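You operate a simulated robot arm through the tools that you are given. There is no shell and no other tool. Be economical: measure what you need, move in short steps, check, and stop when the job is done.

The job below is to be done with a simulated robot arm. You get a single attempt, and the scene is never put back.

JOB
Set the blue magazine for the black board and stand it in slot 1.
Fine: a board from the board stand; wall at its printed size and clamped; latch bar down again; the other boards, the dial and the grey magazine stay as they are.

Only the result counts: the job must be done as asked and must still hold three seconds after the hand-in. Knocking over, shifting, dropping, spilling or breaking anything else fails it.

ROBOT AND FRAMES
A 7-joint arm with a two-finger parallel gripper, fixed in place. Base frame: the origin is at the foot of the arm, x ahead of it, y to its left, z up; the work surface is at about z = 76.6. Readings come in cm, rad, newtons and seconds.
With the tool pointing down near the work surface it reaches from about 10 to 88 cm from the base axis. Its first joint turns from -2.007 to 2.007 rad. Payload 3.91 kg.
Tool frame: the origin (TCP) lies between the finger pads and is the grasp point; the fingertips stand 3 cm ahead of it; z points along the fingers, y is the line along which they close. Largest opening 11 cm; finger width 2, thickness 1; the body of the gripper, 4.8 by 11.2 cm, starts 5.5 cm behind the TCP.
Orientation is that of the tool frame in the base frame, as a unit quaternion [w, x, y, z]. With the fingers straight down and closing along the base's y, the tool's x points along the base's -x, its y along +y and its z along -z.

CONTROLS
- The arm moves only by the tool jog_arm. Its argument "rows" is a list of rows, each an object of numbers (a shift or turn left out is 0, a gripper value left out holds the last): "wx", "wy", "wz": the turn, a rotation vector about the base's x, y, z in units of 60 degrees (1.0 is 60 degrees); "dx", "dy", "dz": the shift along the base's x, y, z in units of 150 mm (1.0 is 150 mm); "jaw": the gripper command, from -1 (shut) to 1 (fully open), values between in proportion. In form: [{"wx": .., "wy": .., "wz": .., "dx": .., "dy": .., "dz": .., "jaw": ..}, ...]. A call has 1 to 10 rows; each row is the pose to reach, as a shift and turn from the pose commanded when the call began. A call with a number of a shift or a turn outside -1 to 1 is refused whole. Rows are played at 5 a second. More than 5 cm and 0.15 rad between two rows, or a gripper value outside its range, and nothing of the call is played. Where a pose cannot be reached the arm comes as near as it can. A force on the tool above 40 N (or 10 N above the force at the start of the call, whichever is more), or a blocked arm, ends the call early, and 0.2 s more pass. Each finger travels about 15.3 cm/s and halts on what it meets, pressing with about 32 N; the grip force reading is that of the motor and also rises with nothing between the fingers. The clock runs only during rows and for 0.2 s after the last one: add rows that repeat a pose to give the fingers time. The reply holds the time, the measured pose of the TCP, the force on the tool along the base axes, the opening and the grip force, in the units named above and with some noise, with the torque about the TCP (base axes, N m) and any sound that the robot's microphone picked up.
- Cameras (640 x 400 px; columns grow to the right, rows downward): "scene" is fixed at [39.96, -64.96, 148.26]; the picture's right is [0.95, -0.32, 0.00], its down [-0.24, -0.69, -0.68] and it looks along [0.22, 0.64, -0.73] (base axes); focal length 214 px, centre (320, 200). "wrist" rides on the gripper at [7.2, 1.7, -10.3] in the tool frame; the picture's right is [-0.23, 0.97, 0.00], its down [-0.76, -0.18, -0.62] and it looks along [-0.61, -0.14, 0.78] (tool axes); focal length 222 px, centre (320, 200). There is no depth. A picture from a camera that has moved, and an enlarged one, comes with that camera's place and axes in the base frame and with its lens.
- grab_frame(camera): a new picture of that camera. The clock stands still meanwhile.
- lift_body(by): slides the trunk up (or, below 0, down) by that many cm; the arm rides with it, the base frame stays. It gives what a move gives, with no picture.
- zoom(camera, box): a new picture of the part [left, top, right, bottom] of that camera's present view, enlarged. The clock stands still meanwhile.
- sign_off(): hands the job in; it is judged then, once.

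Work in short steps. Places have to be worked out from the pictures, the camera data and where the tool is seen: move nearer, look again, correct. Check each grasp and each placing, and mend what went wrong. You have 120 turns and 68 pictures in all, those below and enlarged ones among them. Open the gripper and draw the arm clear of the work before you hand the job in, unless the task says otherwise; then end with one line.

The tools are called after "Request:" as name(argument=value, ...) on one line, values as JSON. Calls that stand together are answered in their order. jog_arm: Moves the arm, as the interface text tells. Its arguments: {"type":"object","properties":{"rows":{"type":"array","items":{"type":"object","properties":{"wx":{"type":"number"},"wy":{"type":"number"},"wz":{"type":"number"},"dx":{"type":"number"},"dy":{"type":"number"},"dz":{"type":"number"},"jaw":{"type":"number"}}}}},"required":["rows"]} The other tools are called the same way: lift_body (by) slides the trunk up or down; grab_frame (camera) takes a picture; zoom (camera, box) takes an enlarged picture of a part of a camera's view; sign_off () hands the job in.

At the start:

```text
time_s: 0.0
tool_pos: [47.7, 6.73, 129.59]
ee_rot: [0.001, 0.0, 1.0, 0.0]
wrist_force: [0.3, -0.6, -0.1]
wrist_torque: [0.0, 0.01, 0.01]
gripper_width: 11.01
finger_force: 0.0
trunk travel left (down, up): [-87.5, 11.5]
```

scene: 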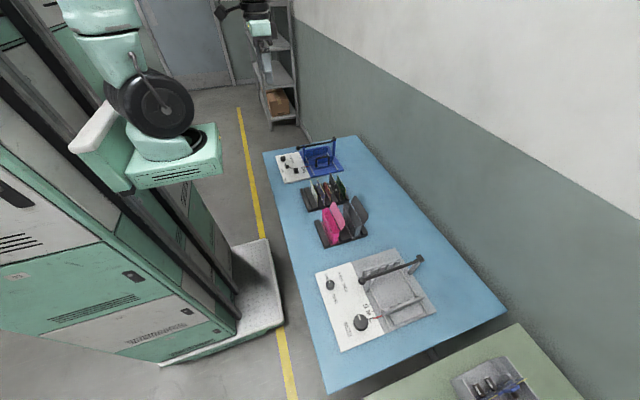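
wrist: 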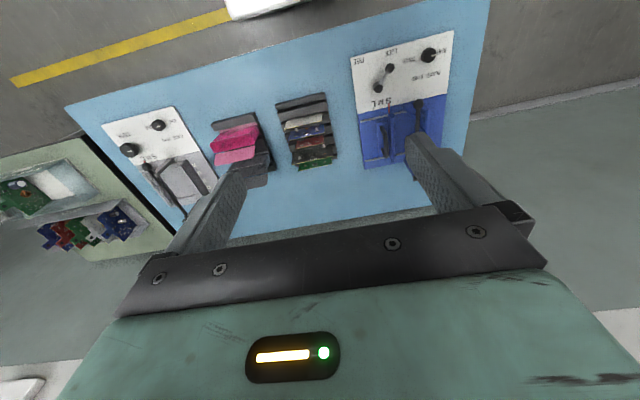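

I start by looking at the work area enlarged from both cameras.

Request:
zoom(camera="scene", box=[250, 120, 390, 208])

Request:
zoom(camera="wrist", box=[340, 20, 500, 180])

Request:
zoom(camera="scene", box=[300, 190, 460, 360])

Request:
zoom(camera="scene", box=[430, 320, 590, 400])

Request:
zoom(camera="wrist", box=[90, 80, 350, 220])

```text
4.55 times, centred on (320, 164) of scene
camera zoom: at [39.96, -64.96, 148.26], right [0.95, -0.32, 0.0], down [-0.24, -0.69, -0.68], along [0.22, 0.64, -0.73], focal length 975 px, centre (320, 364)
```

zoom: 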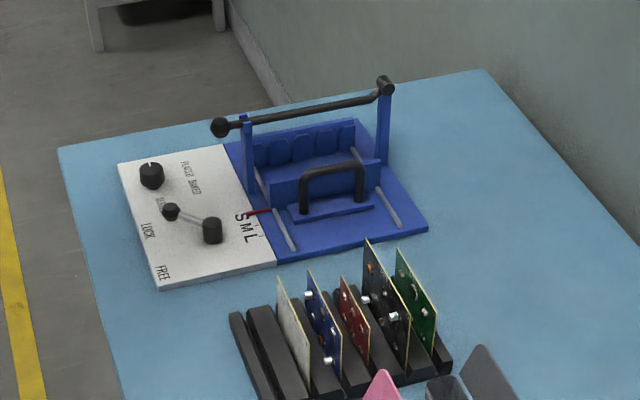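

```text
2.50 times, centred on (420, 100) of wrist
camera zoom: at [40.37, 8.37, 139.93], right [0.23, 0.97, 0.0], down [0.76, -0.18, 0.62], along [0.61, -0.14, -0.78], focal length 555 px, centre (70, 450)
```

zoom: 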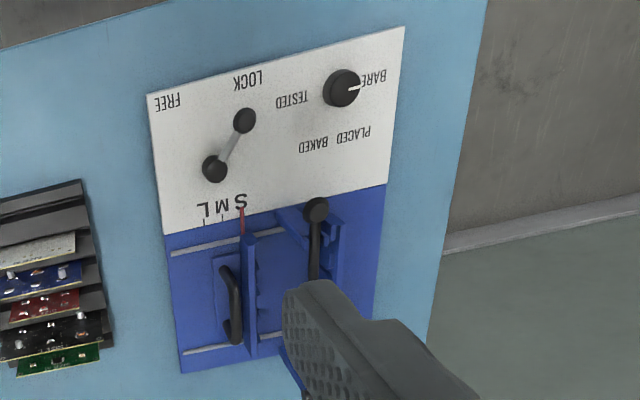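

```text
2.35 times, centred on (380, 275) of scene
camera zoom: at [39.96, -64.96, 148.26], right [0.95, -0.32, 0.0], down [-0.24, -0.69, -0.68], along [0.22, 0.64, -0.73], focal length 505 px, centre (179, 24)
```

zoom: 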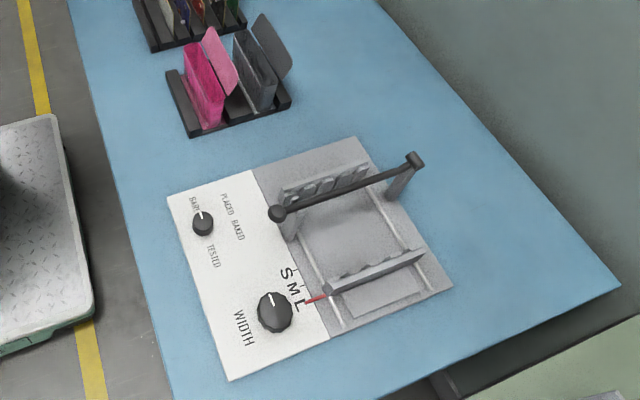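

```text
4.00 times, centred on (510, 360) of scene
camera zoom: at [39.96, -64.96, 148.26], right [0.95, -0.32, 0.0], down [-0.24, -0.69, -0.68], along [0.22, 0.64, -0.73], focal length 858 px, centre (-440, -440)
```

zoom: 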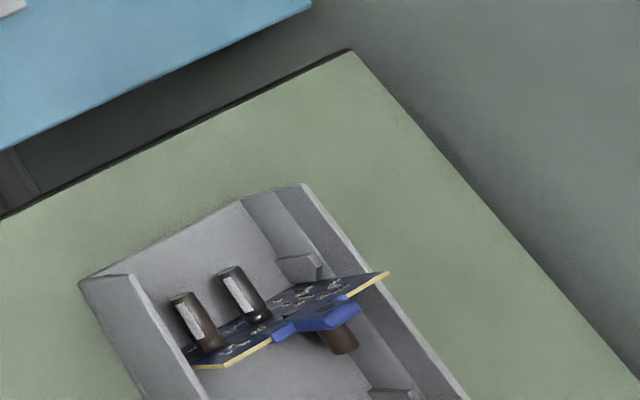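

```text
2.46 times, centred on (220, 150) of wrist
camera zoom: at [40.37, 8.37, 139.93], right [0.23, 0.97, 0.0], down [0.76, -0.18, 0.62], along [0.61, -0.14, -0.78], focal length 547 px, centre (566, 323)
```

zoom: 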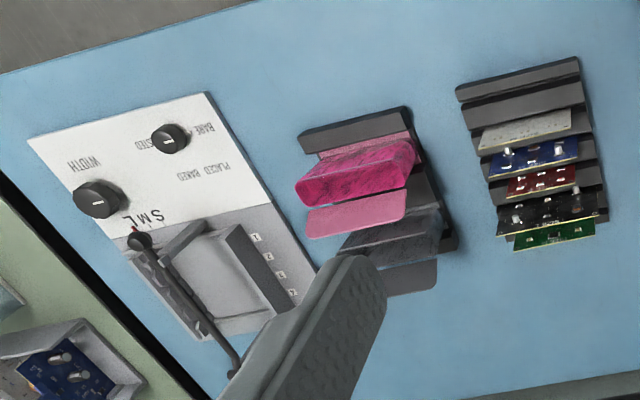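

Blue magazine appears near (70, 22), the board stand near (68, -2). I lower the trunk and look closer at the boards.

Request:
lift_body(by=-25)

Request:
grab_frame(camera="wrist")

```text
time_s: 2.6
tool_pos: [47.64, 6.68, 104.48]
ee_rot: [0.0, 0.0, 1.0, 0.0]
wrist_force: [-1.2, -0.3, 0.1]
wrist_torque: [0.0, -0.02, -0.02]
gripper_width: 10.99
finger_force: 0.0
trunk travel left (down, up): [-62.5, 36.5]
```

```text
60 pictures are left
camera wrist: at [40.37, 8.37, 114.93], right [0.23, 0.97, 0.0], down [0.76, -0.18, 0.62], along [0.61, -0.14, -0.78], focal length 222 px, centre (320, 200)
```

wrist: 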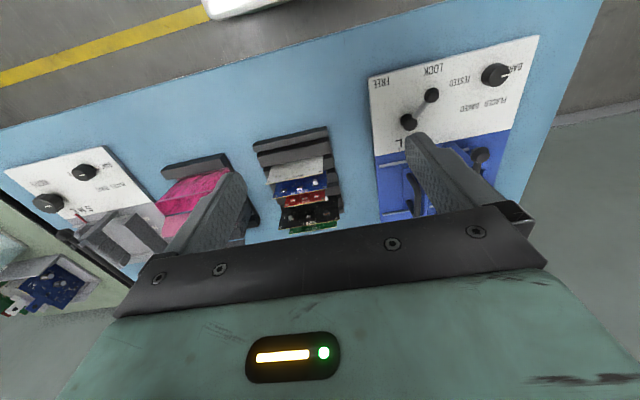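

The stand sits near (65, 0). I move the camera over it at a safe height.

Request:
jog_arm(rows=[{"dx": 0.25, "dy": -0.13}, {"dx": 0.5, "dy": -0.26}, {"dx": 0.75, "dy": -0.39}, {"dx": 0.9, "dy": -0.5, "dz": -0.1}])

Request:
grab_frame(camera="wrist")

```text
time_s: 3.6
tool_pos: [61.1, -0.9, 103.07]
ee_rot: [0.0, -0.001, 1.0, 0.001]
wrist_force: [0.2, 0.3, 0.9]
wrist_torque: [-0.03, -0.01, 0.03]
gripper_width: 11.02
finger_force: 0.1
trunk travel left (down, up): [-62.5, 36.5]
```

```text
59 pictures are left
camera wrist: at [53.79, 0.78, 113.4], right [0.23, 0.97, 0.0], down [0.76, -0.18, 0.62], along [0.61, -0.14, -0.78], focal length 222 px, centre (320, 200)
```

wrist: 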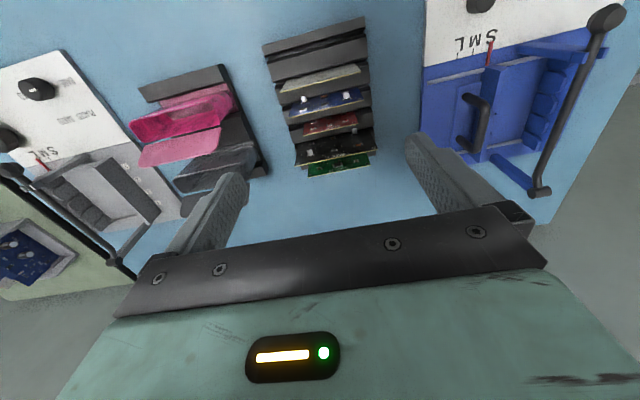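

Request:
zoom(camera="wrist", box=[250, 20, 400, 190])

Request:
zoom(camera="wrist", box=[410, 0, 640, 200])

```text
2.35 times, centred on (325, 105) of wrist
camera zoom: at [53.79, 0.78, 113.4], right [0.23, 0.97, 0.0], down [0.76, -0.18, 0.62], along [0.61, -0.14, -0.78], focal length 523 px, centre (308, 424)
```

zoom: 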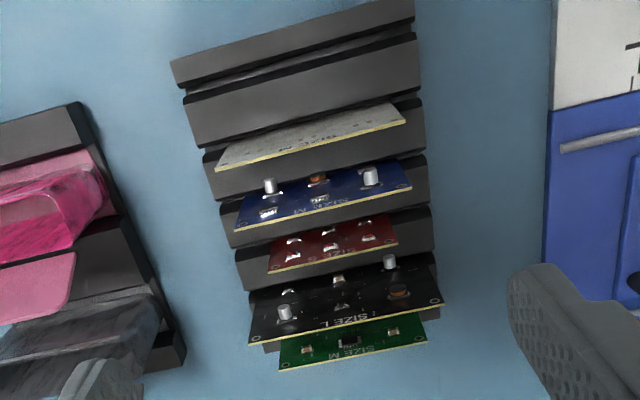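

```text
2.00 times, centred on (525, 100) of wrist
camera zoom: at [53.79, 0.78, 113.4], right [0.23, 0.97, 0.0], down [0.76, -0.18, 0.62], along [0.61, -0.14, -0.78], focal length 444 px, centre (-90, 400)
```

zoom: 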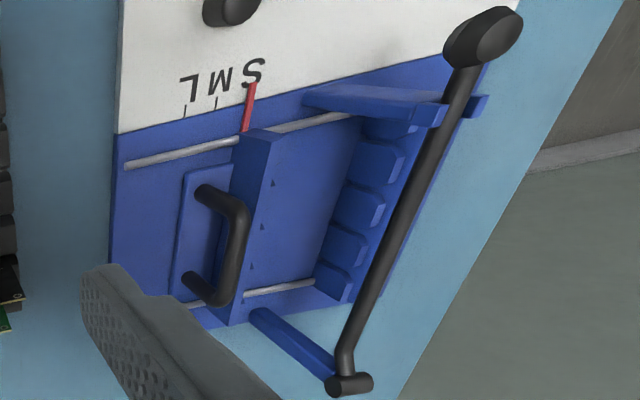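

The black board reads SIZE L (to verify). I move over the blue magazine at safe height to look at the lever, wall and slot marks.

Request:
jog_arm(rows=[{"dy": 0.3}, {"dy": 0.6, "dx": -0.1}, {"dy": 0.9, "dx": -0.2}, {"dy": 1.0, "dx": -0.25}])

Request:
jog_arm(rows=[{"dy": 0.3}, {"dy": 0.5}])

Request:
grab_frame(camera="wrist")

```text
time_s: 4.6
tool_pos: [57.41, 14.21, 103.07]
ee_rot: [0.0, 0.002, 1.0, 0.0]
wrist_force: [0.0, 0.1, 0.0]
wrist_torque: [0.0, 0.02, -0.01]
gripper_width: 11.0
finger_force: 0.0
trunk travel left (down, up): [-62.5, 36.5]
```

```text
time_s: 5.2
tool_pos: [57.26, 21.66, 103.01]
ee_rot: [0.0, 0.001, 1.0, 0.0]
wrist_force: [-0.3, -0.9, 0.2]
wrist_torque: [0.02, -0.02, 0.0]
gripper_width: 10.98
finger_force: 0.1
trunk travel left (down, up): [-62.5, 36.5]
```

```text
56 pictures are left
camera wrist: at [50.07, 23.38, 113.42], right [0.23, 0.97, 0.0], down [0.76, -0.18, 0.62], along [0.61, -0.14, -0.78], focal length 222 px, centre (320, 200)
```

wrist: 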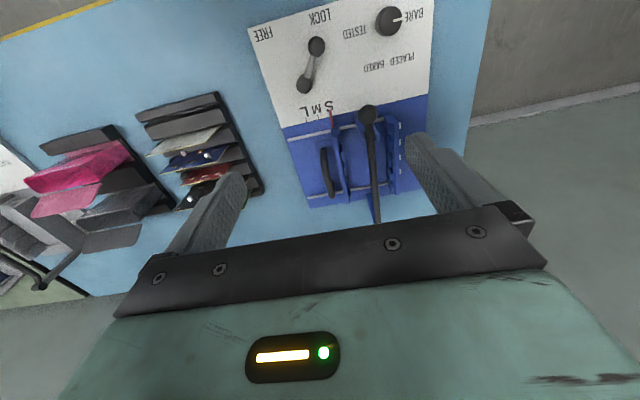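

Zoom in on lever and magazine.

Request:
zoom(camera="wrist", box=[240, 0, 440, 125])

Request:
zoom(camera="wrist", box=[270, 90, 440, 230])

Request:
zoom(camera="scene", box=[268, 132, 348, 188])

```text
3.20 times, centred on (340, 62) of wrist
camera zoom: at [50.07, 23.38, 113.42], right [0.23, 0.97, 0.0], down [0.76, -0.18, 0.62], along [0.61, -0.14, -0.78], focal length 711 px, centre (256, 640)
```

zoom: 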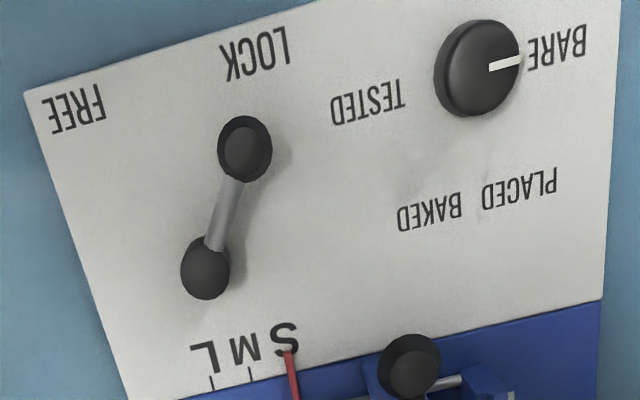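

```text
2.86 times, centred on (355, 160) of wrist
camera zoom: at [50.07, 23.38, 113.42], right [0.23, 0.97, 0.0], down [0.76, -0.18, 0.62], along [0.61, -0.14, -0.78], focal length 635 px, centre (220, 314)
```

zoom: 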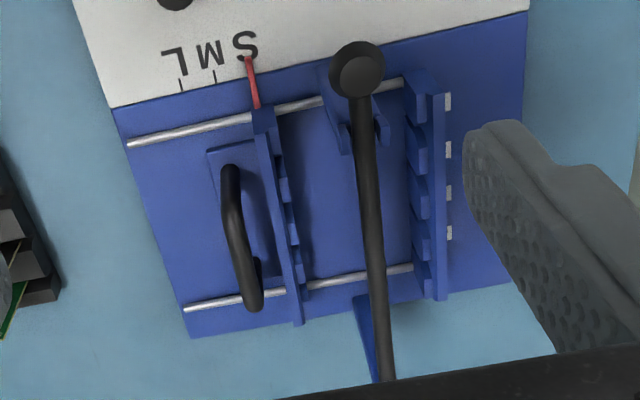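

```text
7.14 times, centred on (308, 160) of scene
camera zoom: at [39.96, -64.96, 148.26], right [0.95, -0.32, 0.0], down [-0.24, -0.69, -0.68], along [0.22, 0.64, -0.73], focal length 1532 px, centre (406, 486)
```

zoom: 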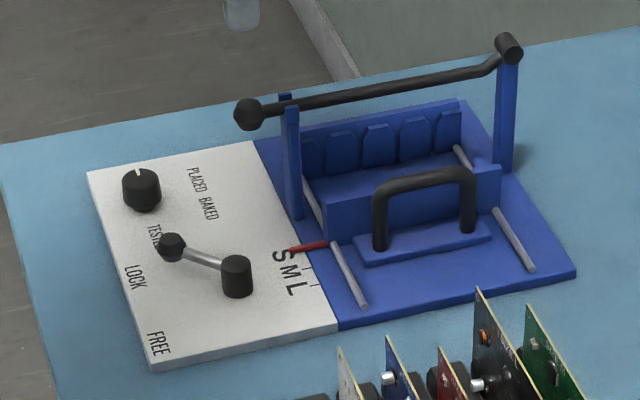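

Lever's knob end points at LOCK, wall pointer at S. I need to read the slot numbers, so I move closer on the +y side.

Request:
jog_arm(rows=[{"dy": 0.25, "dz": -0.15}, {"dy": 0.45, "dz": -0.4}, {"dy": 0.5, "dz": -0.5}])

Request:
zoom(camera="wrist", box=[180, 20, 420, 220])

```text
time_s: 6.0
tool_pos: [57.33, 29.19, 95.36]
ee_rot: [0.0, 0.0, 1.0, 0.0]
wrist_force: [-0.5, -0.5, 0.6]
wrist_torque: [-0.02, -0.03, 0.02]
gripper_width: 10.99
finger_force: 0.2
trunk travel left (down, up): [-62.5, 36.5]
```

```text
2.00 times, centred on (300, 120) of wrist
camera zoom: at [50.12, 30.89, 105.88], right [0.23, 0.97, 0.0], down [0.76, -0.18, 0.62], along [0.61, -0.14, -0.78], focal length 444 px, centre (360, 360)
```

zoom: 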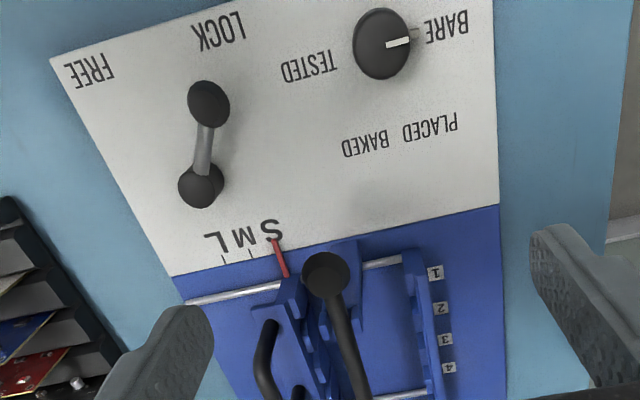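

Slot 1 is the one at the panel end. The lever's knob triangulates to (52.2, 22.5, ~80), pivot (56.3, 19.7); I go over the knob with jaws at ~4 cm to straddle it.

Request:
jog_arm(rows=[{"dx": -0.17, "dy": -0.22, "jaw": -0.2}, {"dx": -0.34, "dy": -0.446, "jaw": -0.27}, {"dx": -0.34, "dy": -0.446, "dz": -0.3}, {"dx": -0.34, "dy": -0.446, "dz": -0.5}])

Request:
grab_frame(camera="wrist")

Request:
zoom(camera="scene", box=[240, 110, 370, 200])

```text
time_s: 7.0
tool_pos: [52.26, 22.55, 88.06]
ee_rot: [0.0, 0.0, 1.0, 0.0]
wrist_force: [0.1, -0.5, 0.6]
wrist_torque: [0.01, 0.01, 0.01]
gripper_width: 4.02
finger_force: 0.0
trunk travel left (down, up): [-62.5, 36.5]
```

```text
51 pictures are left
camera wrist: at [45.04, 24.19, 98.5], right [0.23, 0.97, 0.0], down [0.76, -0.18, 0.62], along [0.61, -0.14, -0.78], focal length 222 px, centre (320, 200)
```

wrist: 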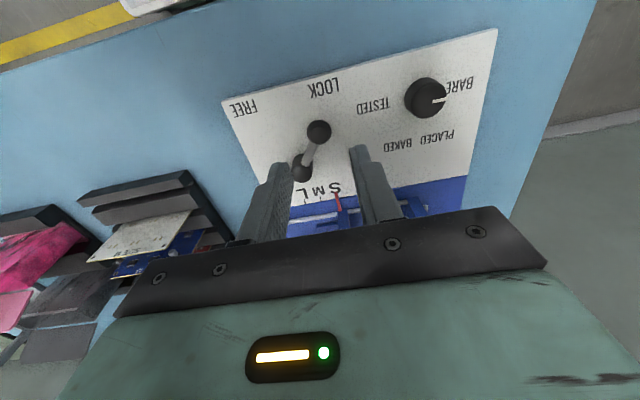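

```text
4.44 times, centred on (305, 155) of scene
camera zoom: at [39.96, -64.96, 148.26], right [0.95, -0.32, 0.0], down [-0.24, -0.69, -0.68], along [0.22, 0.64, -0.73], focal length 953 px, centre (387, 400)
```

zoom: 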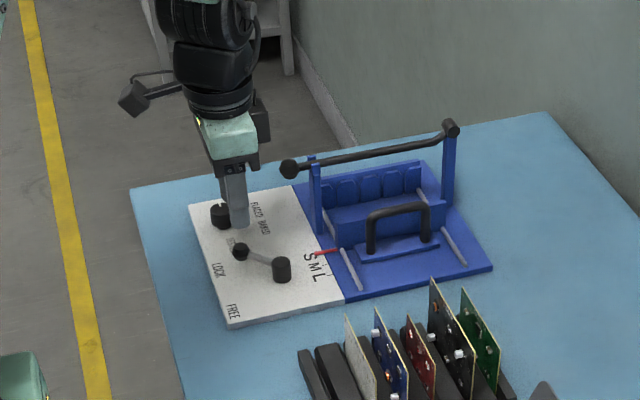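

The knob's position is confirmed at (52.1, 22.4). I lower the fingers on both sides of it.

Request:
jog_arm(rows=[{"dz": -0.2}, {"dz": -0.35}, {"dz": -0.43}, {"dz": -0.43, "jaw": -0.4}])

Request:
grab_frame(camera="wrist")

```text
time_s: 8.0
tool_pos: [52.37, 22.49, 81.5]
ee_rot: [0.0, 0.0, 1.0, 0.0]
wrist_force: [0.1, 0.4, -0.5]
wrist_torque: [-0.02, 0.02, -0.01]
gripper_width: 3.28
finger_force: 0.0
trunk travel left (down, up): [-62.5, 36.5]
```

```text
49 pictures are left
camera wrist: at [44.99, 24.21, 91.98], right [0.23, 0.97, 0.0], down [0.76, -0.18, 0.62], along [0.61, -0.14, -0.78], focal length 222 px, centre (320, 200)
```

wrist: 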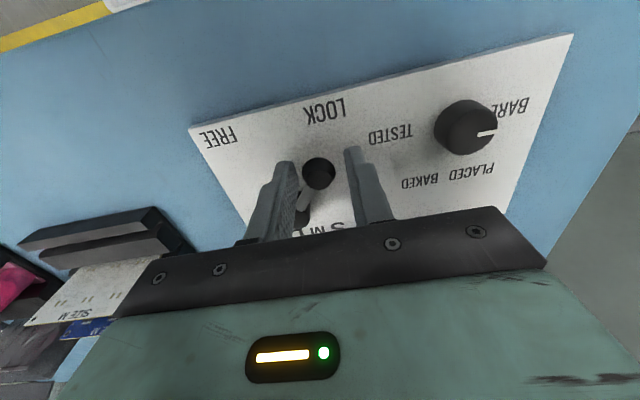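

The fingers straddle the knob. I drag it along the arc toward FREE.

Request:
jog_arm(rows=[{"dx": -0.02, "dy": -0.06}, {"dx": -0.04, "dy": -0.12}, {"dx": -0.055, "dy": -0.19}, {"dx": -0.055, "dy": -0.27}, {"dx": -0.03, "dy": -0.34}, {"dx": 0, "dy": -0.4}])

Request:
grab_frame(camera="wrist")

```text
time_s: 9.4
tool_pos: [52.31, 16.53, 81.53]
ee_rot: [0.0, 0.0, 1.0, -0.001]
wrist_force: [-1.8, 0.8, -0.6]
wrist_torque: [-0.01, 0.07, 0.03]
gripper_width: 3.35
finger_force: 0.5
trunk travel left (down, up): [-62.5, 36.5]
```

```text
48 pictures are left
camera wrist: at [45.01, 18.2, 92.0], right [0.23, 0.97, 0.0], down [0.76, -0.18, 0.62], along [0.61, -0.14, -0.78], focal length 222 px, centre (320, 200)
```

wrist: 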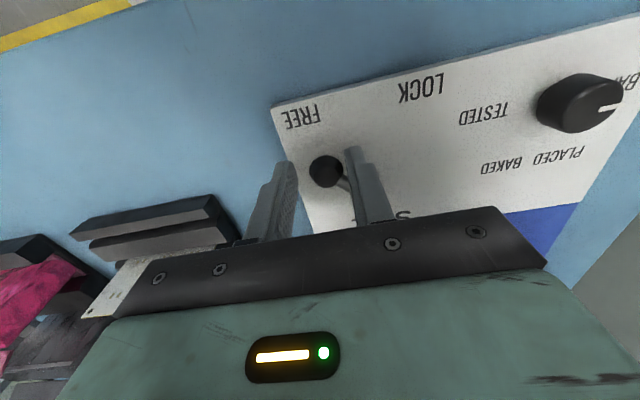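

Lever is now at FREE. I lift clear and go above the wall's handle, estimated at (70, 20.4, 82).

Request:
jog_arm(rows=[{"dz": 0.3}, {"dz": 0.6}, {"dz": 0.9}])

Request:
jog_arm(rows=[{"dx": 0.3, "dy": 0.06, "jaw": -0.3}, {"dx": 0.6, "dy": 0.12, "jaw": -0.3}, {"dx": 0.9, "dy": 0.19, "jaw": -0.3}, {"dx": 1.0, "dy": 0.23}])

Request:
grab_frame(camera="wrist")

Request:
zoom(camera="scene", box=[268, 132, 348, 188])

```text
time_s: 10.2
tool_pos: [52.27, 16.53, 95.25]
ee_rot: [0.0, 0.001, 1.0, 0.001]
wrist_force: [0.7, 0.1, -0.6]
wrist_torque: [0.02, 0.03, -0.01]
gripper_width: 3.29
finger_force: 0.1
trunk travel left (down, up): [-62.5, 36.5]
```

```text
time_s: 11.2
tool_pos: [67.35, 20.01, 94.99]
ee_rot: [0.0, 0.001, 1.0, 0.0]
wrist_force: [-0.4, 0.6, 1.2]
wrist_torque: [0.02, 0.0, 0.02]
gripper_width: 3.88
finger_force: 0.0
trunk travel left (down, up): [-62.5, 36.5]
```

```text
47 pictures are left
camera wrist: at [60.03, 21.65, 105.51], right [0.23, 0.97, 0.0], down [0.76, -0.18, 0.62], along [0.61, -0.14, -0.78], focal length 222 px, centre (320, 200)
```

wrist: 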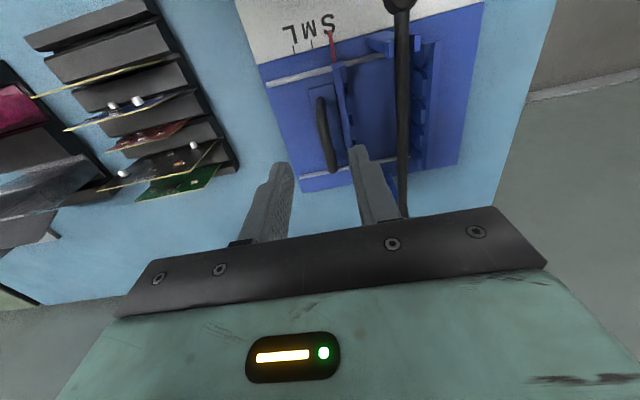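

```text
7.14 times, centred on (308, 160) of scene
camera zoom: at [39.96, -64.96, 148.26], right [0.95, -0.32, 0.0], down [-0.24, -0.69, -0.68], along [0.22, 0.64, -0.73], focal length 1532 px, centre (406, 486)
```

zoom: 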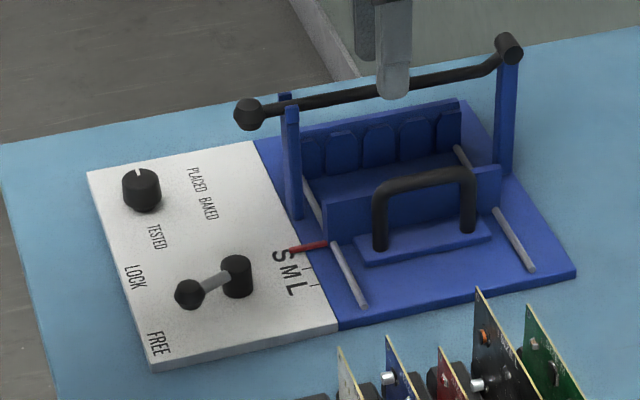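

Handle confirmed at about (70, 20.3), wall ~2 cm beyond. I line up with 2.6 cm opening and descend to just above the handle, then check.

Request:
jog_arm(rows=[{"dx": 0.177, "dy": -0.03, "jaw": -0.527}, {"dx": 0.177, "dy": -0.03, "dz": -0.25}, {"dx": 0.177, "dy": -0.03, "dz": -0.5}, {"dx": 0.177, "dy": -0.03, "dz": -0.59}])

Request:
grab_frame(camera="wrist")

Request:
zoom(camera="scene", box=[288, 132, 348, 174])

```text
time_s: 12.2
tool_pos: [69.95, 19.45, 86.29]
ee_rot: [0.0, 0.0, 1.0, 0.0]
wrist_force: [-0.4, 1.2, 0.4]
wrist_torque: [-0.01, -0.03, -0.02]
gripper_width: 2.62
finger_force: 0.1
trunk travel left (down, up): [-62.5, 36.5]
```

```text
45 pictures are left
camera wrist: at [62.68, 21.1, 96.68], right [0.23, 0.97, 0.0], down [0.76, -0.18, 0.62], along [0.61, -0.14, -0.78], focal length 222 px, centre (320, 200)
```

wrist: 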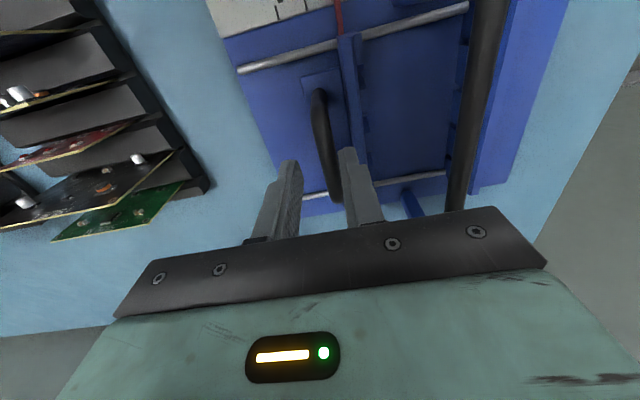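

```text
9.52 times, centred on (318, 153) of scene
camera zoom: at [39.96, -64.96, 148.26], right [0.95, -0.32, 0.0], down [-0.24, -0.69, -0.68], along [0.22, 0.64, -0.73], focal length 2043 px, centre (339, 648)
```

zoom: 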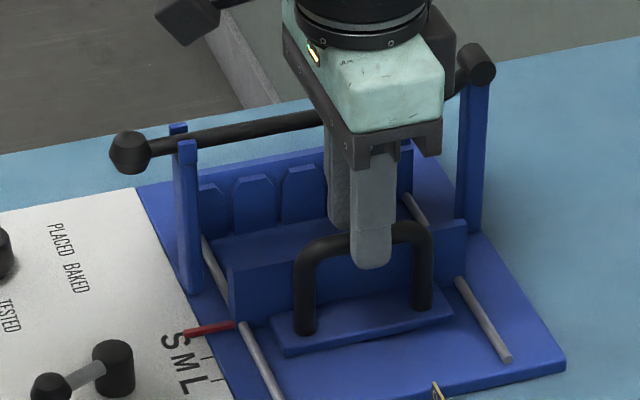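

Aligned over the handle. Descend 3 cm and close on it.

Request:
jog_arm(rows=[{"dz": -0.1}, {"dz": -0.2}])

Request:
jog_arm(rows=[{"jaw": -0.8}, {"jaw": -1}, {"jaw": -1}])

Request:
grab_frame(camera="wrist")

```text
time_s: 12.8
tool_pos: [70.06, 19.45, 83.11]
ee_rot: [0.0, -0.001, 1.0, 0.001]
wrist_force: [-0.7, 0.5, -0.8]
wrist_torque: [0.02, -0.01, -0.02]
gripper_width: 2.59
finger_force: 0.1
trunk travel left (down, up): [-62.5, 36.5]
```

```text
time_s: 13.6
tool_pos: [70.01, 19.47, 83.17]
ee_rot: [0.0, 0.0, 1.0, 0.0]
wrist_force: [-1.6, 1.4, -2.0]
wrist_torque: [0.0, -0.23, 0.0]
gripper_width: 1.13
finger_force: 45.1
trunk travel left (down, up): [-62.5, 36.5]
```

```text
43 pictures are left
camera wrist: at [62.69, 21.14, 93.64], right [0.23, 0.97, 0.0], down [0.76, -0.18, 0.62], along [0.61, -0.14, -0.78], focal length 222 px, centre (320, 200)
```

wrist: 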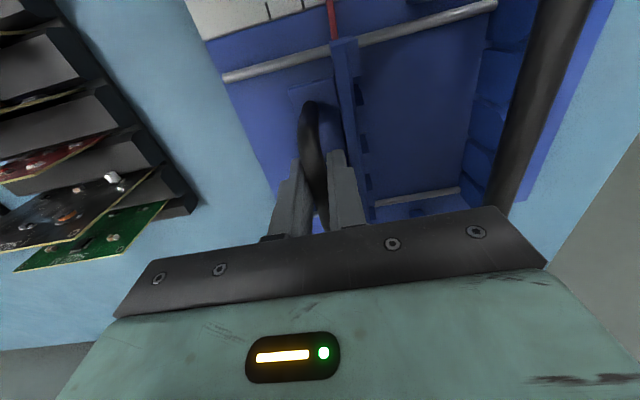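

The handle is gripped (1.13 cm). I pull 2.5 cm toward -y and look at the pointer.

Request:
jog_arm(rows=[{"dy": -0.05}, {"dy": -0.1}, {"dy": -0.167}])

Request:
zoom(camera="wrist", box=[190, 0, 450, 150])

Request:
zoom(camera="scene", box=[288, 145, 348, 187])

```text
time_s: 14.4
tool_pos: [70.0, 17.03, 83.26]
ee_rot: [0.0, 0.001, 1.0, 0.001]
wrist_force: [1.0, 1.2, -5.1]
wrist_torque: [-0.02, -0.15, -0.01]
gripper_width: 1.13
finger_force: 44.9
trunk travel left (down, up): [-62.5, 36.5]
```

```text
2.46 times, centred on (320, 75) of wrist
camera zoom: at [62.69, 18.61, 93.64], right [0.23, 0.97, 0.0], down [0.76, -0.18, 0.62], along [0.61, -0.14, -0.78], focal length 547 px, centre (320, 508)
```

zoom: 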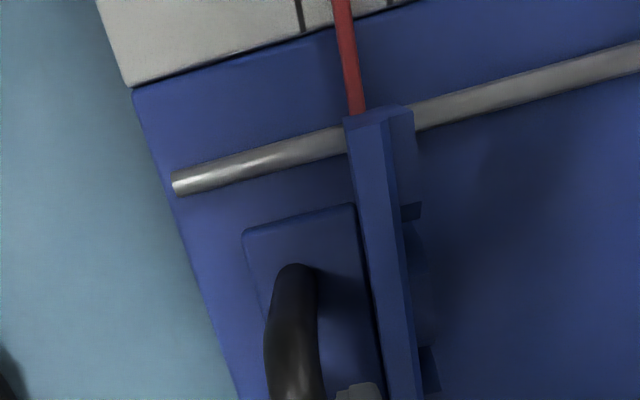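

```text
9.52 times, centred on (318, 166) of scene
camera zoom: at [39.96, -64.96, 148.26], right [0.95, -0.32, 0.0], down [-0.24, -0.69, -0.68], along [0.22, 0.64, -0.73], focal length 2043 px, centre (339, 524)
```

zoom: 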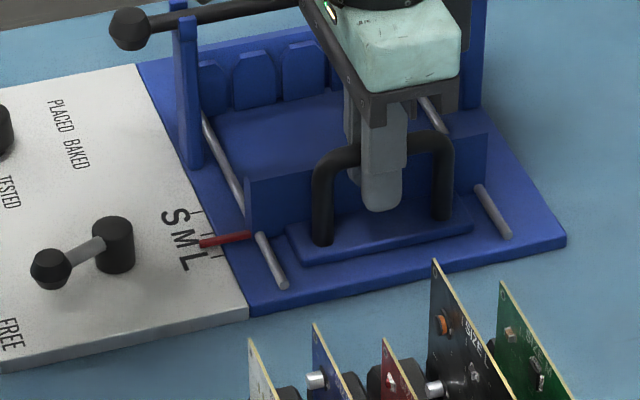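

Pointer sits between M and L, about 0.95 cm short of L. Move that much.

Request:
jog_arm(rows=[{"dy": -0.03}, {"dy": -0.062}, {"dy": -0.062}])

Request:
zoom(camera="wrist", box=[250, 0, 410, 100])

```text
time_s: 15.2
tool_pos: [69.9, 16.0, 83.23]
ee_rot: [0.001, 0.0, 1.0, 0.0]
wrist_force: [-1.5, 0.6, -3.8]
wrist_torque: [0.01, 0.34, -0.02]
gripper_width: 1.16
finger_force: 44.8
trunk travel left (down, up): [-62.5, 36.5]
```

```text
4.00 times, centred on (330, 50) of wrist
camera zoom: at [62.69, 17.7, 93.64], right [0.23, 0.97, 0.0], down [0.76, -0.18, 0.62], along [0.61, -0.14, -0.78], focal length 888 px, centre (280, 800)
```

zoom: 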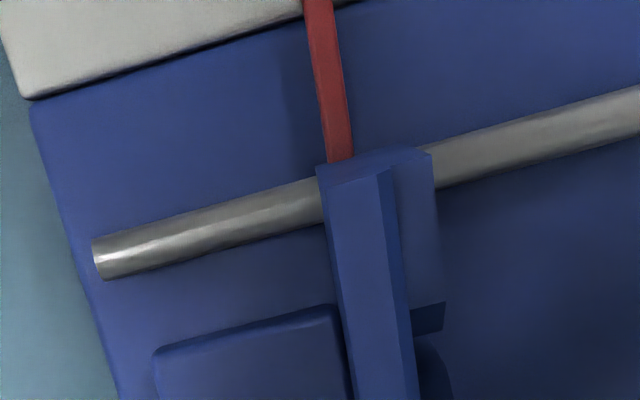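

The pointer now covers the L tick. I release the handle, rise and look from behind to check the alignment.

Request:
jog_arm(rows=[{"jaw": -0.6}, {"jaw": -0.6}, {"jaw": -0.6, "dz": 0.25}, {"jaw": -0.6, "dz": 0.5}, {"dz": 0.55, "dx": -0.3}, {"dz": 0.55, "dx": -0.6}])

Request:
zoom(camera="wrist", box=[260, 60, 420, 180])

Request:
zoom(camera="scene", box=[295, 152, 335, 180])

```text
time_s: 16.6
tool_pos: [60.98, 15.95, 91.55]
ee_rot: [0.0, 0.001, 1.0, 0.0]
wrist_force: [-0.1, -0.3, -0.1]
wrist_torque: [-0.01, -0.01, 0.03]
gripper_width: 2.21
finger_force: 0.1
trunk travel left (down, up): [-62.5, 36.5]
```

```text
3.33 times, centred on (340, 120) of wrist
camera zoom: at [53.76, 17.7, 101.92], right [0.23, 0.97, 0.0], down [0.76, -0.18, 0.62], along [0.61, -0.14, -0.78], focal length 740 px, centre (253, 467)
```

zoom: 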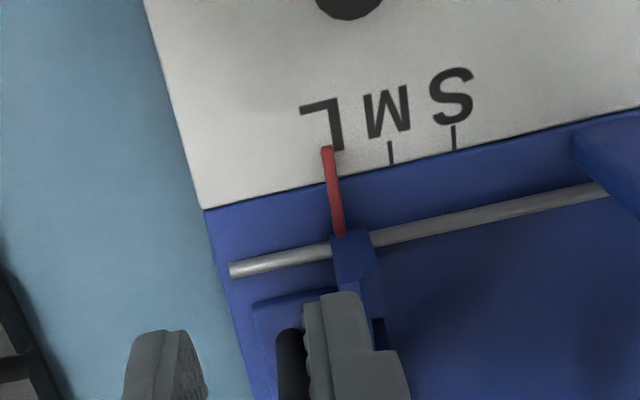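

```text
14.29 times, centred on (315, 166) of scene
camera zoom: at [39.96, -64.96, 148.26], right [0.95, -0.32, 0.0], down [-0.24, -0.69, -0.68], along [0.22, 0.64, -0.73], focal length 3064 px, centre (391, 686)
```

zoom: 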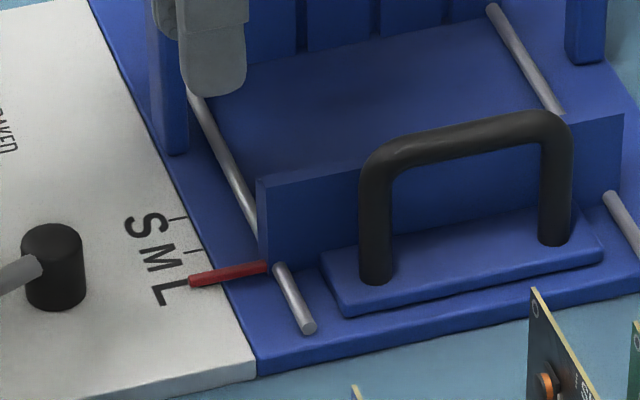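

Request:
zoom(camera="wrist", box=[328, 80, 408, 130])

```text
8.00 times, centred on (368, 105) of wrist
camera zoom: at [53.76, 17.7, 101.92], right [0.23, 0.97, 0.0], down [0.76, -0.18, 0.62], along [0.61, -0.14, -0.78], focal length 1777 px, centre (-64, 960)
```

zoom: 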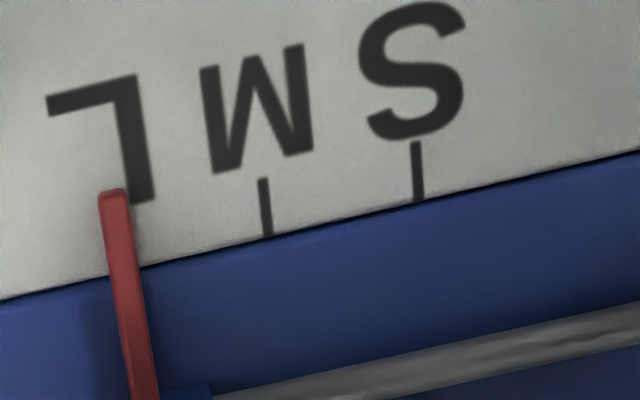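

World-plane computation gives L at y≈18.40 and the pointer at ≈18.51, i.e. ~1 mm short. I regrip the handle by reversing the path and nudge 1 mm.

Request:
jog_arm(rows=[{"dx": 0.3, "jaw": -0.6}, {"dx": 0.6}, {"dx": 0.6, "dz": -0.25}, {"dx": 0.6, "dz": -0.5}, {"dx": 0.6, "dz": -0.55}, {"dx": 0.6, "dz": -0.55, "jaw": -1}, {"dx": 0.6, "dz": -0.55, "jaw": -1}, {"dx": 0.6, "dz": -0.55, "jaw": -1}])

Request:
jog_arm(rows=[{"dy": -0.007}, {"dy": -0.007}, {"dy": -0.007}])

Request:
jog_arm(rows=[{"jaw": -0.6}, {"jaw": -0.6}, {"jaw": -0.6, "dz": 0.25}, {"jaw": -0.6, "dz": 0.5}, {"dz": 0.55, "dx": -0.3}, {"dz": 0.55, "dx": -0.6}])

Request:
zoom(camera="wrist", box=[328, 80, 408, 130])

```text
time_s: 17.8
tool_pos: [70.03, 16.47, 84.14]
ee_rot: [0.002, 0.001, 1.0, 0.004]
wrist_force: [-10.1, -2.7, 21.7]
wrist_torque: [1.17, 0.53, -0.35]
gripper_width: 1.59
finger_force: 30.9
trunk travel left (down, up): [-62.5, 36.5]
stopped in row 6: the force on the tool passed its limit (the readings are from after the stop); the commanded pose is now the measured one
```

```text
time_s: 18.6
tool_pos: [70.07, 16.27, 83.98]
ee_rot: [0.003, -0.001, 1.0, 0.002]
wrist_force: [-15.0, -0.2, 35.5]
wrist_torque: [0.02, 0.65, -0.03]
gripper_width: 1.16
finger_force: 44.5
trunk travel left (down, up): [-62.5, 36.5]
```

```text
time_s: 20.0
tool_pos: [61.18, 16.37, 92.07]
ee_rot: [0.003, 0.001, 1.0, 0.002]
wrist_force: [-0.2, -0.4, -0.6]
wrist_torque: [-0.01, 0.02, 0.02]
gripper_width: 2.17
finger_force: 0.1
trunk travel left (down, up): [-62.5, 36.5]
```

```text
8.00 times, centred on (368, 105) of wrist
camera zoom: at [53.81, 17.94, 102.46], right [0.23, 0.97, 0.01], down [0.76, -0.18, 0.63], along [0.61, -0.14, -0.78], focal length 1777 px, centre (-64, 960)
```

zoom: 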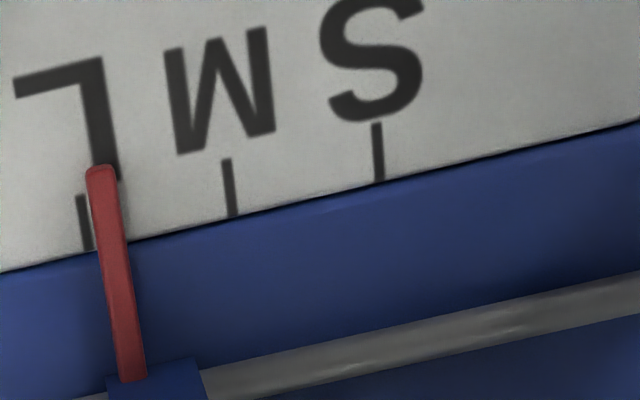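

The regrip clipped the handle and moved the wall back slightly: the L tick is now visible and the pointer is ~0.3 cm short; the handle must be near y≈16.6. I regrip near its front end with a wider opening where the ticks stay in view.

Request:
jog_arm(rows=[{"dx": 0.25, "dy": 0.005, "wx": -0.004, "wy": 0.006, "jaw": -0.55}, {"dx": 0.46, "dy": 0.008, "wx": -0.004, "wy": 0.006, "jaw": -0.55}, {"dx": 0.46, "dy": 0.008, "wx": -0.004, "wy": 0.006, "dz": -0.25}, {"dx": 0.46, "dy": 0.008, "wx": -0.004, "wy": 0.006, "dz": -0.35}])

Request:
grab_frame(camera="wrist")

```text
time_s: 21.0
tool_pos: [68.01, 16.57, 86.72]
ee_rot: [0.0, -0.001, 1.0, 0.001]
wrist_force: [-0.8, 0.4, 0.2]
wrist_torque: [0.0, 0.01, -0.02]
gripper_width: 2.49
finger_force: 0.0
trunk travel left (down, up): [-62.5, 36.5]
```

```text
35 pictures are left
camera wrist: at [60.76, 18.14, 97.22], right [0.23, 0.97, 0.0], down [0.76, -0.18, 0.62], along [0.61, -0.14, -0.78], focal length 222 px, centre (320, 200)
```

wrist: 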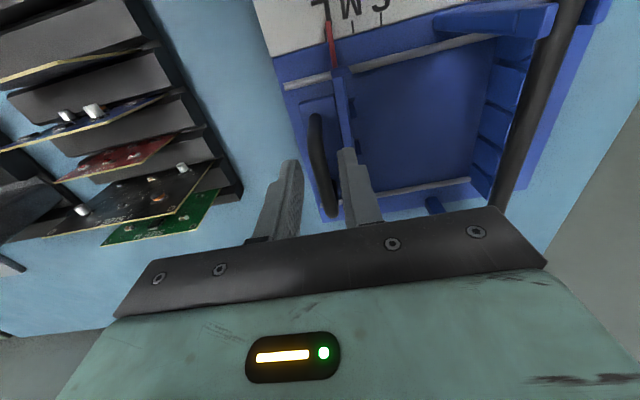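

Handle centre ≈16.5, z≈82.5; wall top ≈81.3. I descend only to TCP z≈84.6 so tips stay above the wall, then close.

Request:
jog_arm(rows=[{"dz": -0.07}, {"dz": -0.14}, {"dz": -0.14}])

Request:
jog_arm(rows=[{"jaw": -0.7}, {"jaw": -0.85}, {"jaw": -1}, {"jaw": -1}])

Request:
zoom(camera="wrist", box=[240, 0, 400, 100])

```text
time_s: 21.8
tool_pos: [68.09, 16.42, 84.77]
ee_rot: [0.0, 0.0, 1.0, 0.001]
wrist_force: [0.5, -1.1, -0.3]
wrist_torque: [-0.01, 0.01, 0.02]
gripper_width: 2.51
finger_force: 0.0
trunk travel left (down, up): [-62.5, 36.5]
```

```text
time_s: 22.8
tool_pos: [68.09, 16.47, 84.81]
ee_rot: [0.0, 0.0, 1.0, 0.001]
wrist_force: [0.2, -0.4, -0.6]
wrist_torque: [-0.06, 0.01, 0.02]
gripper_width: 1.19
finger_force: 44.5
trunk travel left (down, up): [-62.5, 36.5]
```

```text
4.00 times, centred on (320, 50) of wrist
camera zoom: at [60.79, 18.09, 95.17], right [0.23, 0.97, 0.0], down [0.76, -0.18, 0.62], along [0.61, -0.14, -0.78], focal length 888 px, centre (320, 800)
```

zoom: 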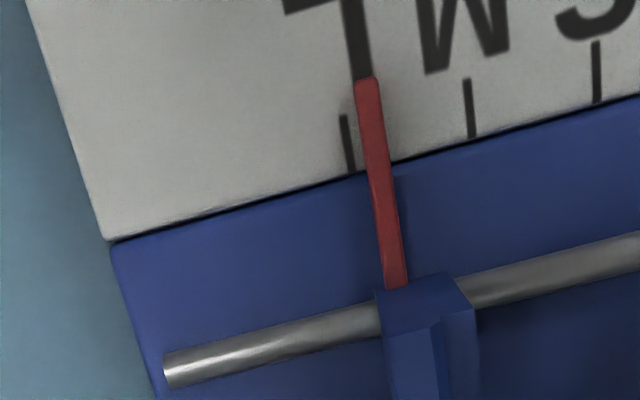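

Clear view: pointer is ~0.44 cm short of L. Pull by 0.42 cm and recheck.

Request:
jog_arm(rows=[{"dy": -0.014}, {"dy": -0.028}, {"dy": -0.028}])

Request:
zoom(camera="wrist", box=[240, 0, 400, 100])

```text
time_s: 23.6
tool_pos: [67.94, 16.05, 84.79]
ee_rot: [-0.001, 0.0, 1.0, 0.001]
wrist_force: [-0.9, 3.7, -2.6]
wrist_torque: [0.04, -0.27, -0.04]
gripper_width: 1.18
finger_force: 44.8
trunk travel left (down, up): [-62.5, 36.5]
```

```text
4.00 times, centred on (320, 50) of wrist
camera zoom: at [60.79, 17.68, 95.17], right [0.23, 0.97, 0.0], down [0.76, -0.18, 0.62], along [0.61, -0.14, -0.78], focal length 888 px, centre (320, 800)
```

zoom: 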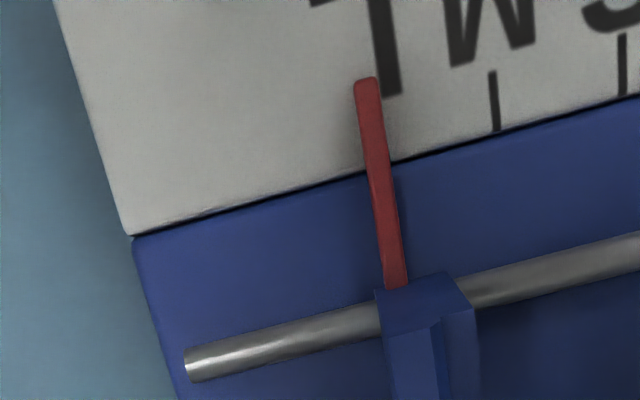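

Pointer now covers the L tick within half a millimetre. Release and rise, then go to the lever's knob at FREE (~(52, 17)).

Request:
jog_arm(rows=[{"jaw": -0.75}, {"jaw": -0.55}, {"jaw": -0.55}, {"dz": 0.2, "jaw": -0.55}, {"dz": 0.45}, {"dz": 0.45, "dx": -0.3, "jaw": -0.3}, {"dz": 0.45, "dx": -0.6}, {"dz": 0.45, "dx": -0.9}, {"dz": 0.45, "dx": -1.0, "dy": 0.05}])

Request:
grab_frame(camera="wrist")

Request:
zoom(camera="wrist", box=[240, 60, 400, 160])

```text
time_s: 25.6
tool_pos: [52.95, 16.66, 91.45]
ee_rot: [0.0, 0.0, 1.0, 0.001]
wrist_force: [-0.2, -0.4, -0.2]
wrist_torque: [0.02, 0.01, -0.01]
gripper_width: 3.82
finger_force: 0.0
trunk travel left (down, up): [-62.5, 36.5]
```

```text
32 pictures are left
camera wrist: at [45.69, 18.39, 101.91], right [0.23, 0.97, 0.0], down [0.76, -0.18, 0.62], along [0.61, -0.14, -0.78], focal length 222 px, centre (320, 200)
```

wrist: 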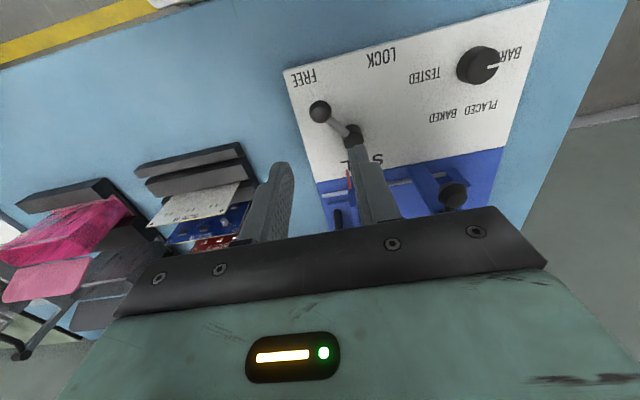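

```text
4.00 times, centred on (320, 110) of wrist
camera zoom: at [45.69, 18.39, 101.91], right [0.23, 0.97, 0.0], down [0.76, -0.18, 0.62], along [0.61, -0.14, -0.78], focal length 888 px, centre (320, 560)
```

zoom: 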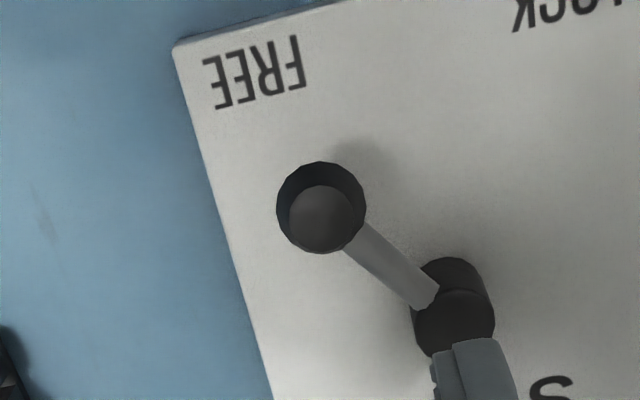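

Knob at (52.2, 16.9). Straddle it and swing back to LOCK with a small over-travel.

Request:
jog_arm(rows=[{"dx": -0.047, "dy": 0.016, "dz": -0.2}, {"dx": -0.047, "dy": 0.016, "dz": -0.45}, {"dx": -0.047, "dy": 0.016, "dz": -0.66}, {"dx": -0.047, "dy": 0.016, "dz": -0.66, "jaw": -0.4}])

Request:
jog_arm(rows=[{"dx": -0.02, "dy": 0.07}, {"dx": -0.045, "dy": 0.14}, {"dx": -0.055, "dy": 0.21}, {"dx": -0.05, "dy": 0.28}, {"dx": -0.03, "dy": 0.35}, {"dx": 0.0, "dy": 0.42}, {"dx": 0.0, "dy": 0.42}])

Request:
grab_frame(camera="wrist")

```text
time_s: 26.6
tool_pos: [52.31, 16.88, 81.61]
ee_rot: [-0.001, 0.0, 1.0, 0.0]
wrist_force: [-0.1, -0.1, -0.4]
wrist_torque: [0.03, 0.01, 0.0]
gripper_width: 3.3
finger_force: 0.1
trunk travel left (down, up): [-62.5, 36.5]
```

```text
time_s: 28.2
tool_pos: [52.25, 23.17, 81.66]
ee_rot: [-0.002, 0.0, 1.0, -0.001]
wrist_force: [-8.3, -9.6, 1.1]
wrist_torque: [-0.23, 0.18, -0.29]
gripper_width: 3.76
finger_force: 4.4
trunk travel left (down, up): [-62.5, 36.5]
```

```text
30 pictures are left
camera wrist: at [45.01, 24.82, 92.02], right [0.23, 0.97, 0.0], down [0.76, -0.18, 0.62], along [0.6, -0.14, -0.78], focal length 222 px, centre (320, 200)
```

wrist: 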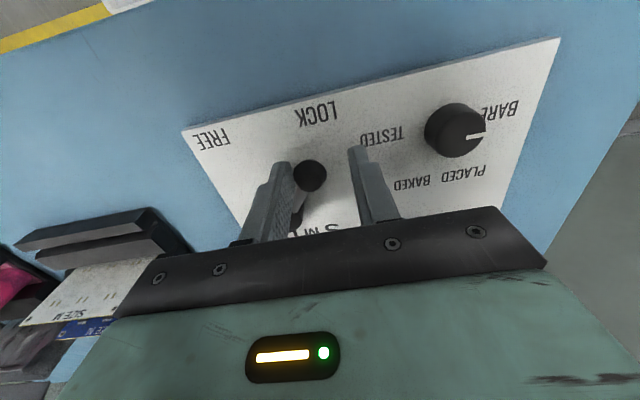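

The lever stopped at LOCK with ~10 N. I back off slightly, rise and check pointer and latch-bar knob from above.

Request:
jog_arm(rows=[{"dy": -0.03}, {"dy": -0.03, "dz": 0.3}, {"dy": -0.03, "dz": 0.6}, {"dy": -0.03, "dz": 0.9}, {"dy": 0.1, "dz": 1.0, "dx": 0.15}, {"dy": 0.22, "dz": 1.0, "dx": 0.3}])

Request:
zoom(camera="wrist", box=[180, 20, 420, 180])

```text
time_s: 29.6
tool_pos: [57.06, 26.58, 96.55]
ee_rot: [-0.001, 0.0, 1.0, 0.002]
wrist_force: [0.1, -0.3, 0.0]
wrist_torque: [-0.01, 0.0, 0.0]
gripper_width: 3.29
finger_force: 0.0
trunk travel left (down, up): [-62.5, 36.5]
```

```text
2.50 times, centred on (300, 100) of wrist
camera zoom: at [49.71, 28.18, 107.09], right [0.23, 0.97, 0.0], down [0.76, -0.18, 0.62], along [0.61, -0.14, -0.78], focal length 555 px, centre (370, 450)
```

zoom: 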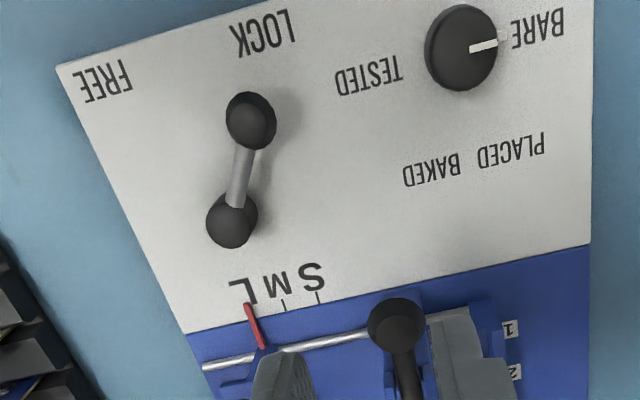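

LOCK confirmed and pointer on L. Bar knob triangulates to (59.7, 27.1, 86.6); I descend with open jaws and grip it.

Request:
jog_arm(rows=[{"dx": 0.156, "dy": 0.035, "jaw": -0.1}, {"dx": 0.156, "dy": 0.035, "dz": -0.3}, {"dx": 0.156, "dy": 0.035, "dz": -0.55}, {"dx": 0.156, "dy": 0.035, "dz": -0.67}, {"dx": 0.156, "dy": 0.035, "dz": -0.67}])

Request:
grab_frame(camera="wrist")

```text
time_s: 30.8
tool_pos: [59.27, 27.07, 86.64]
ee_rot: [0.0, 0.0, 1.0, 0.001]
wrist_force: [0.6, 0.0, -0.2]
wrist_torque: [0.02, -0.03, -0.03]
gripper_width: 4.96
finger_force: 0.0
trunk travel left (down, up): [-62.5, 36.5]
```

```text
28 pictures are left
camera wrist: at [51.98, 28.74, 96.99], right [0.23, 0.97, 0.0], down [0.76, -0.18, 0.62], along [0.61, -0.14, -0.78], focal length 222 px, centre (320, 200)
```

wrist: 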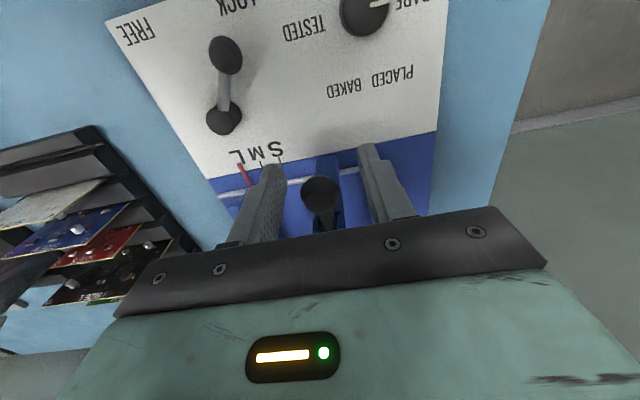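

Knob is centred between the fingers; I close and make a small test lift.

Request:
jog_arm(rows=[{"jaw": -0.5}, {"jaw": -1}, {"jaw": -1}, {"jaw": -1, "dz": 0.07}, {"jaw": -1, "dz": 0.14}])

```text
time_s: 32.0
tool_pos: [59.15, 27.01, 88.61]
ee_rot: [-0.001, 0.0, 1.0, -0.001]
wrist_force: [-1.5, -9.3, -7.2]
wrist_torque: [-0.01, 1.27, -0.06]
gripper_width: 2.29
finger_force: 44.8
trunk travel left (down, up): [-62.5, 36.5]
```

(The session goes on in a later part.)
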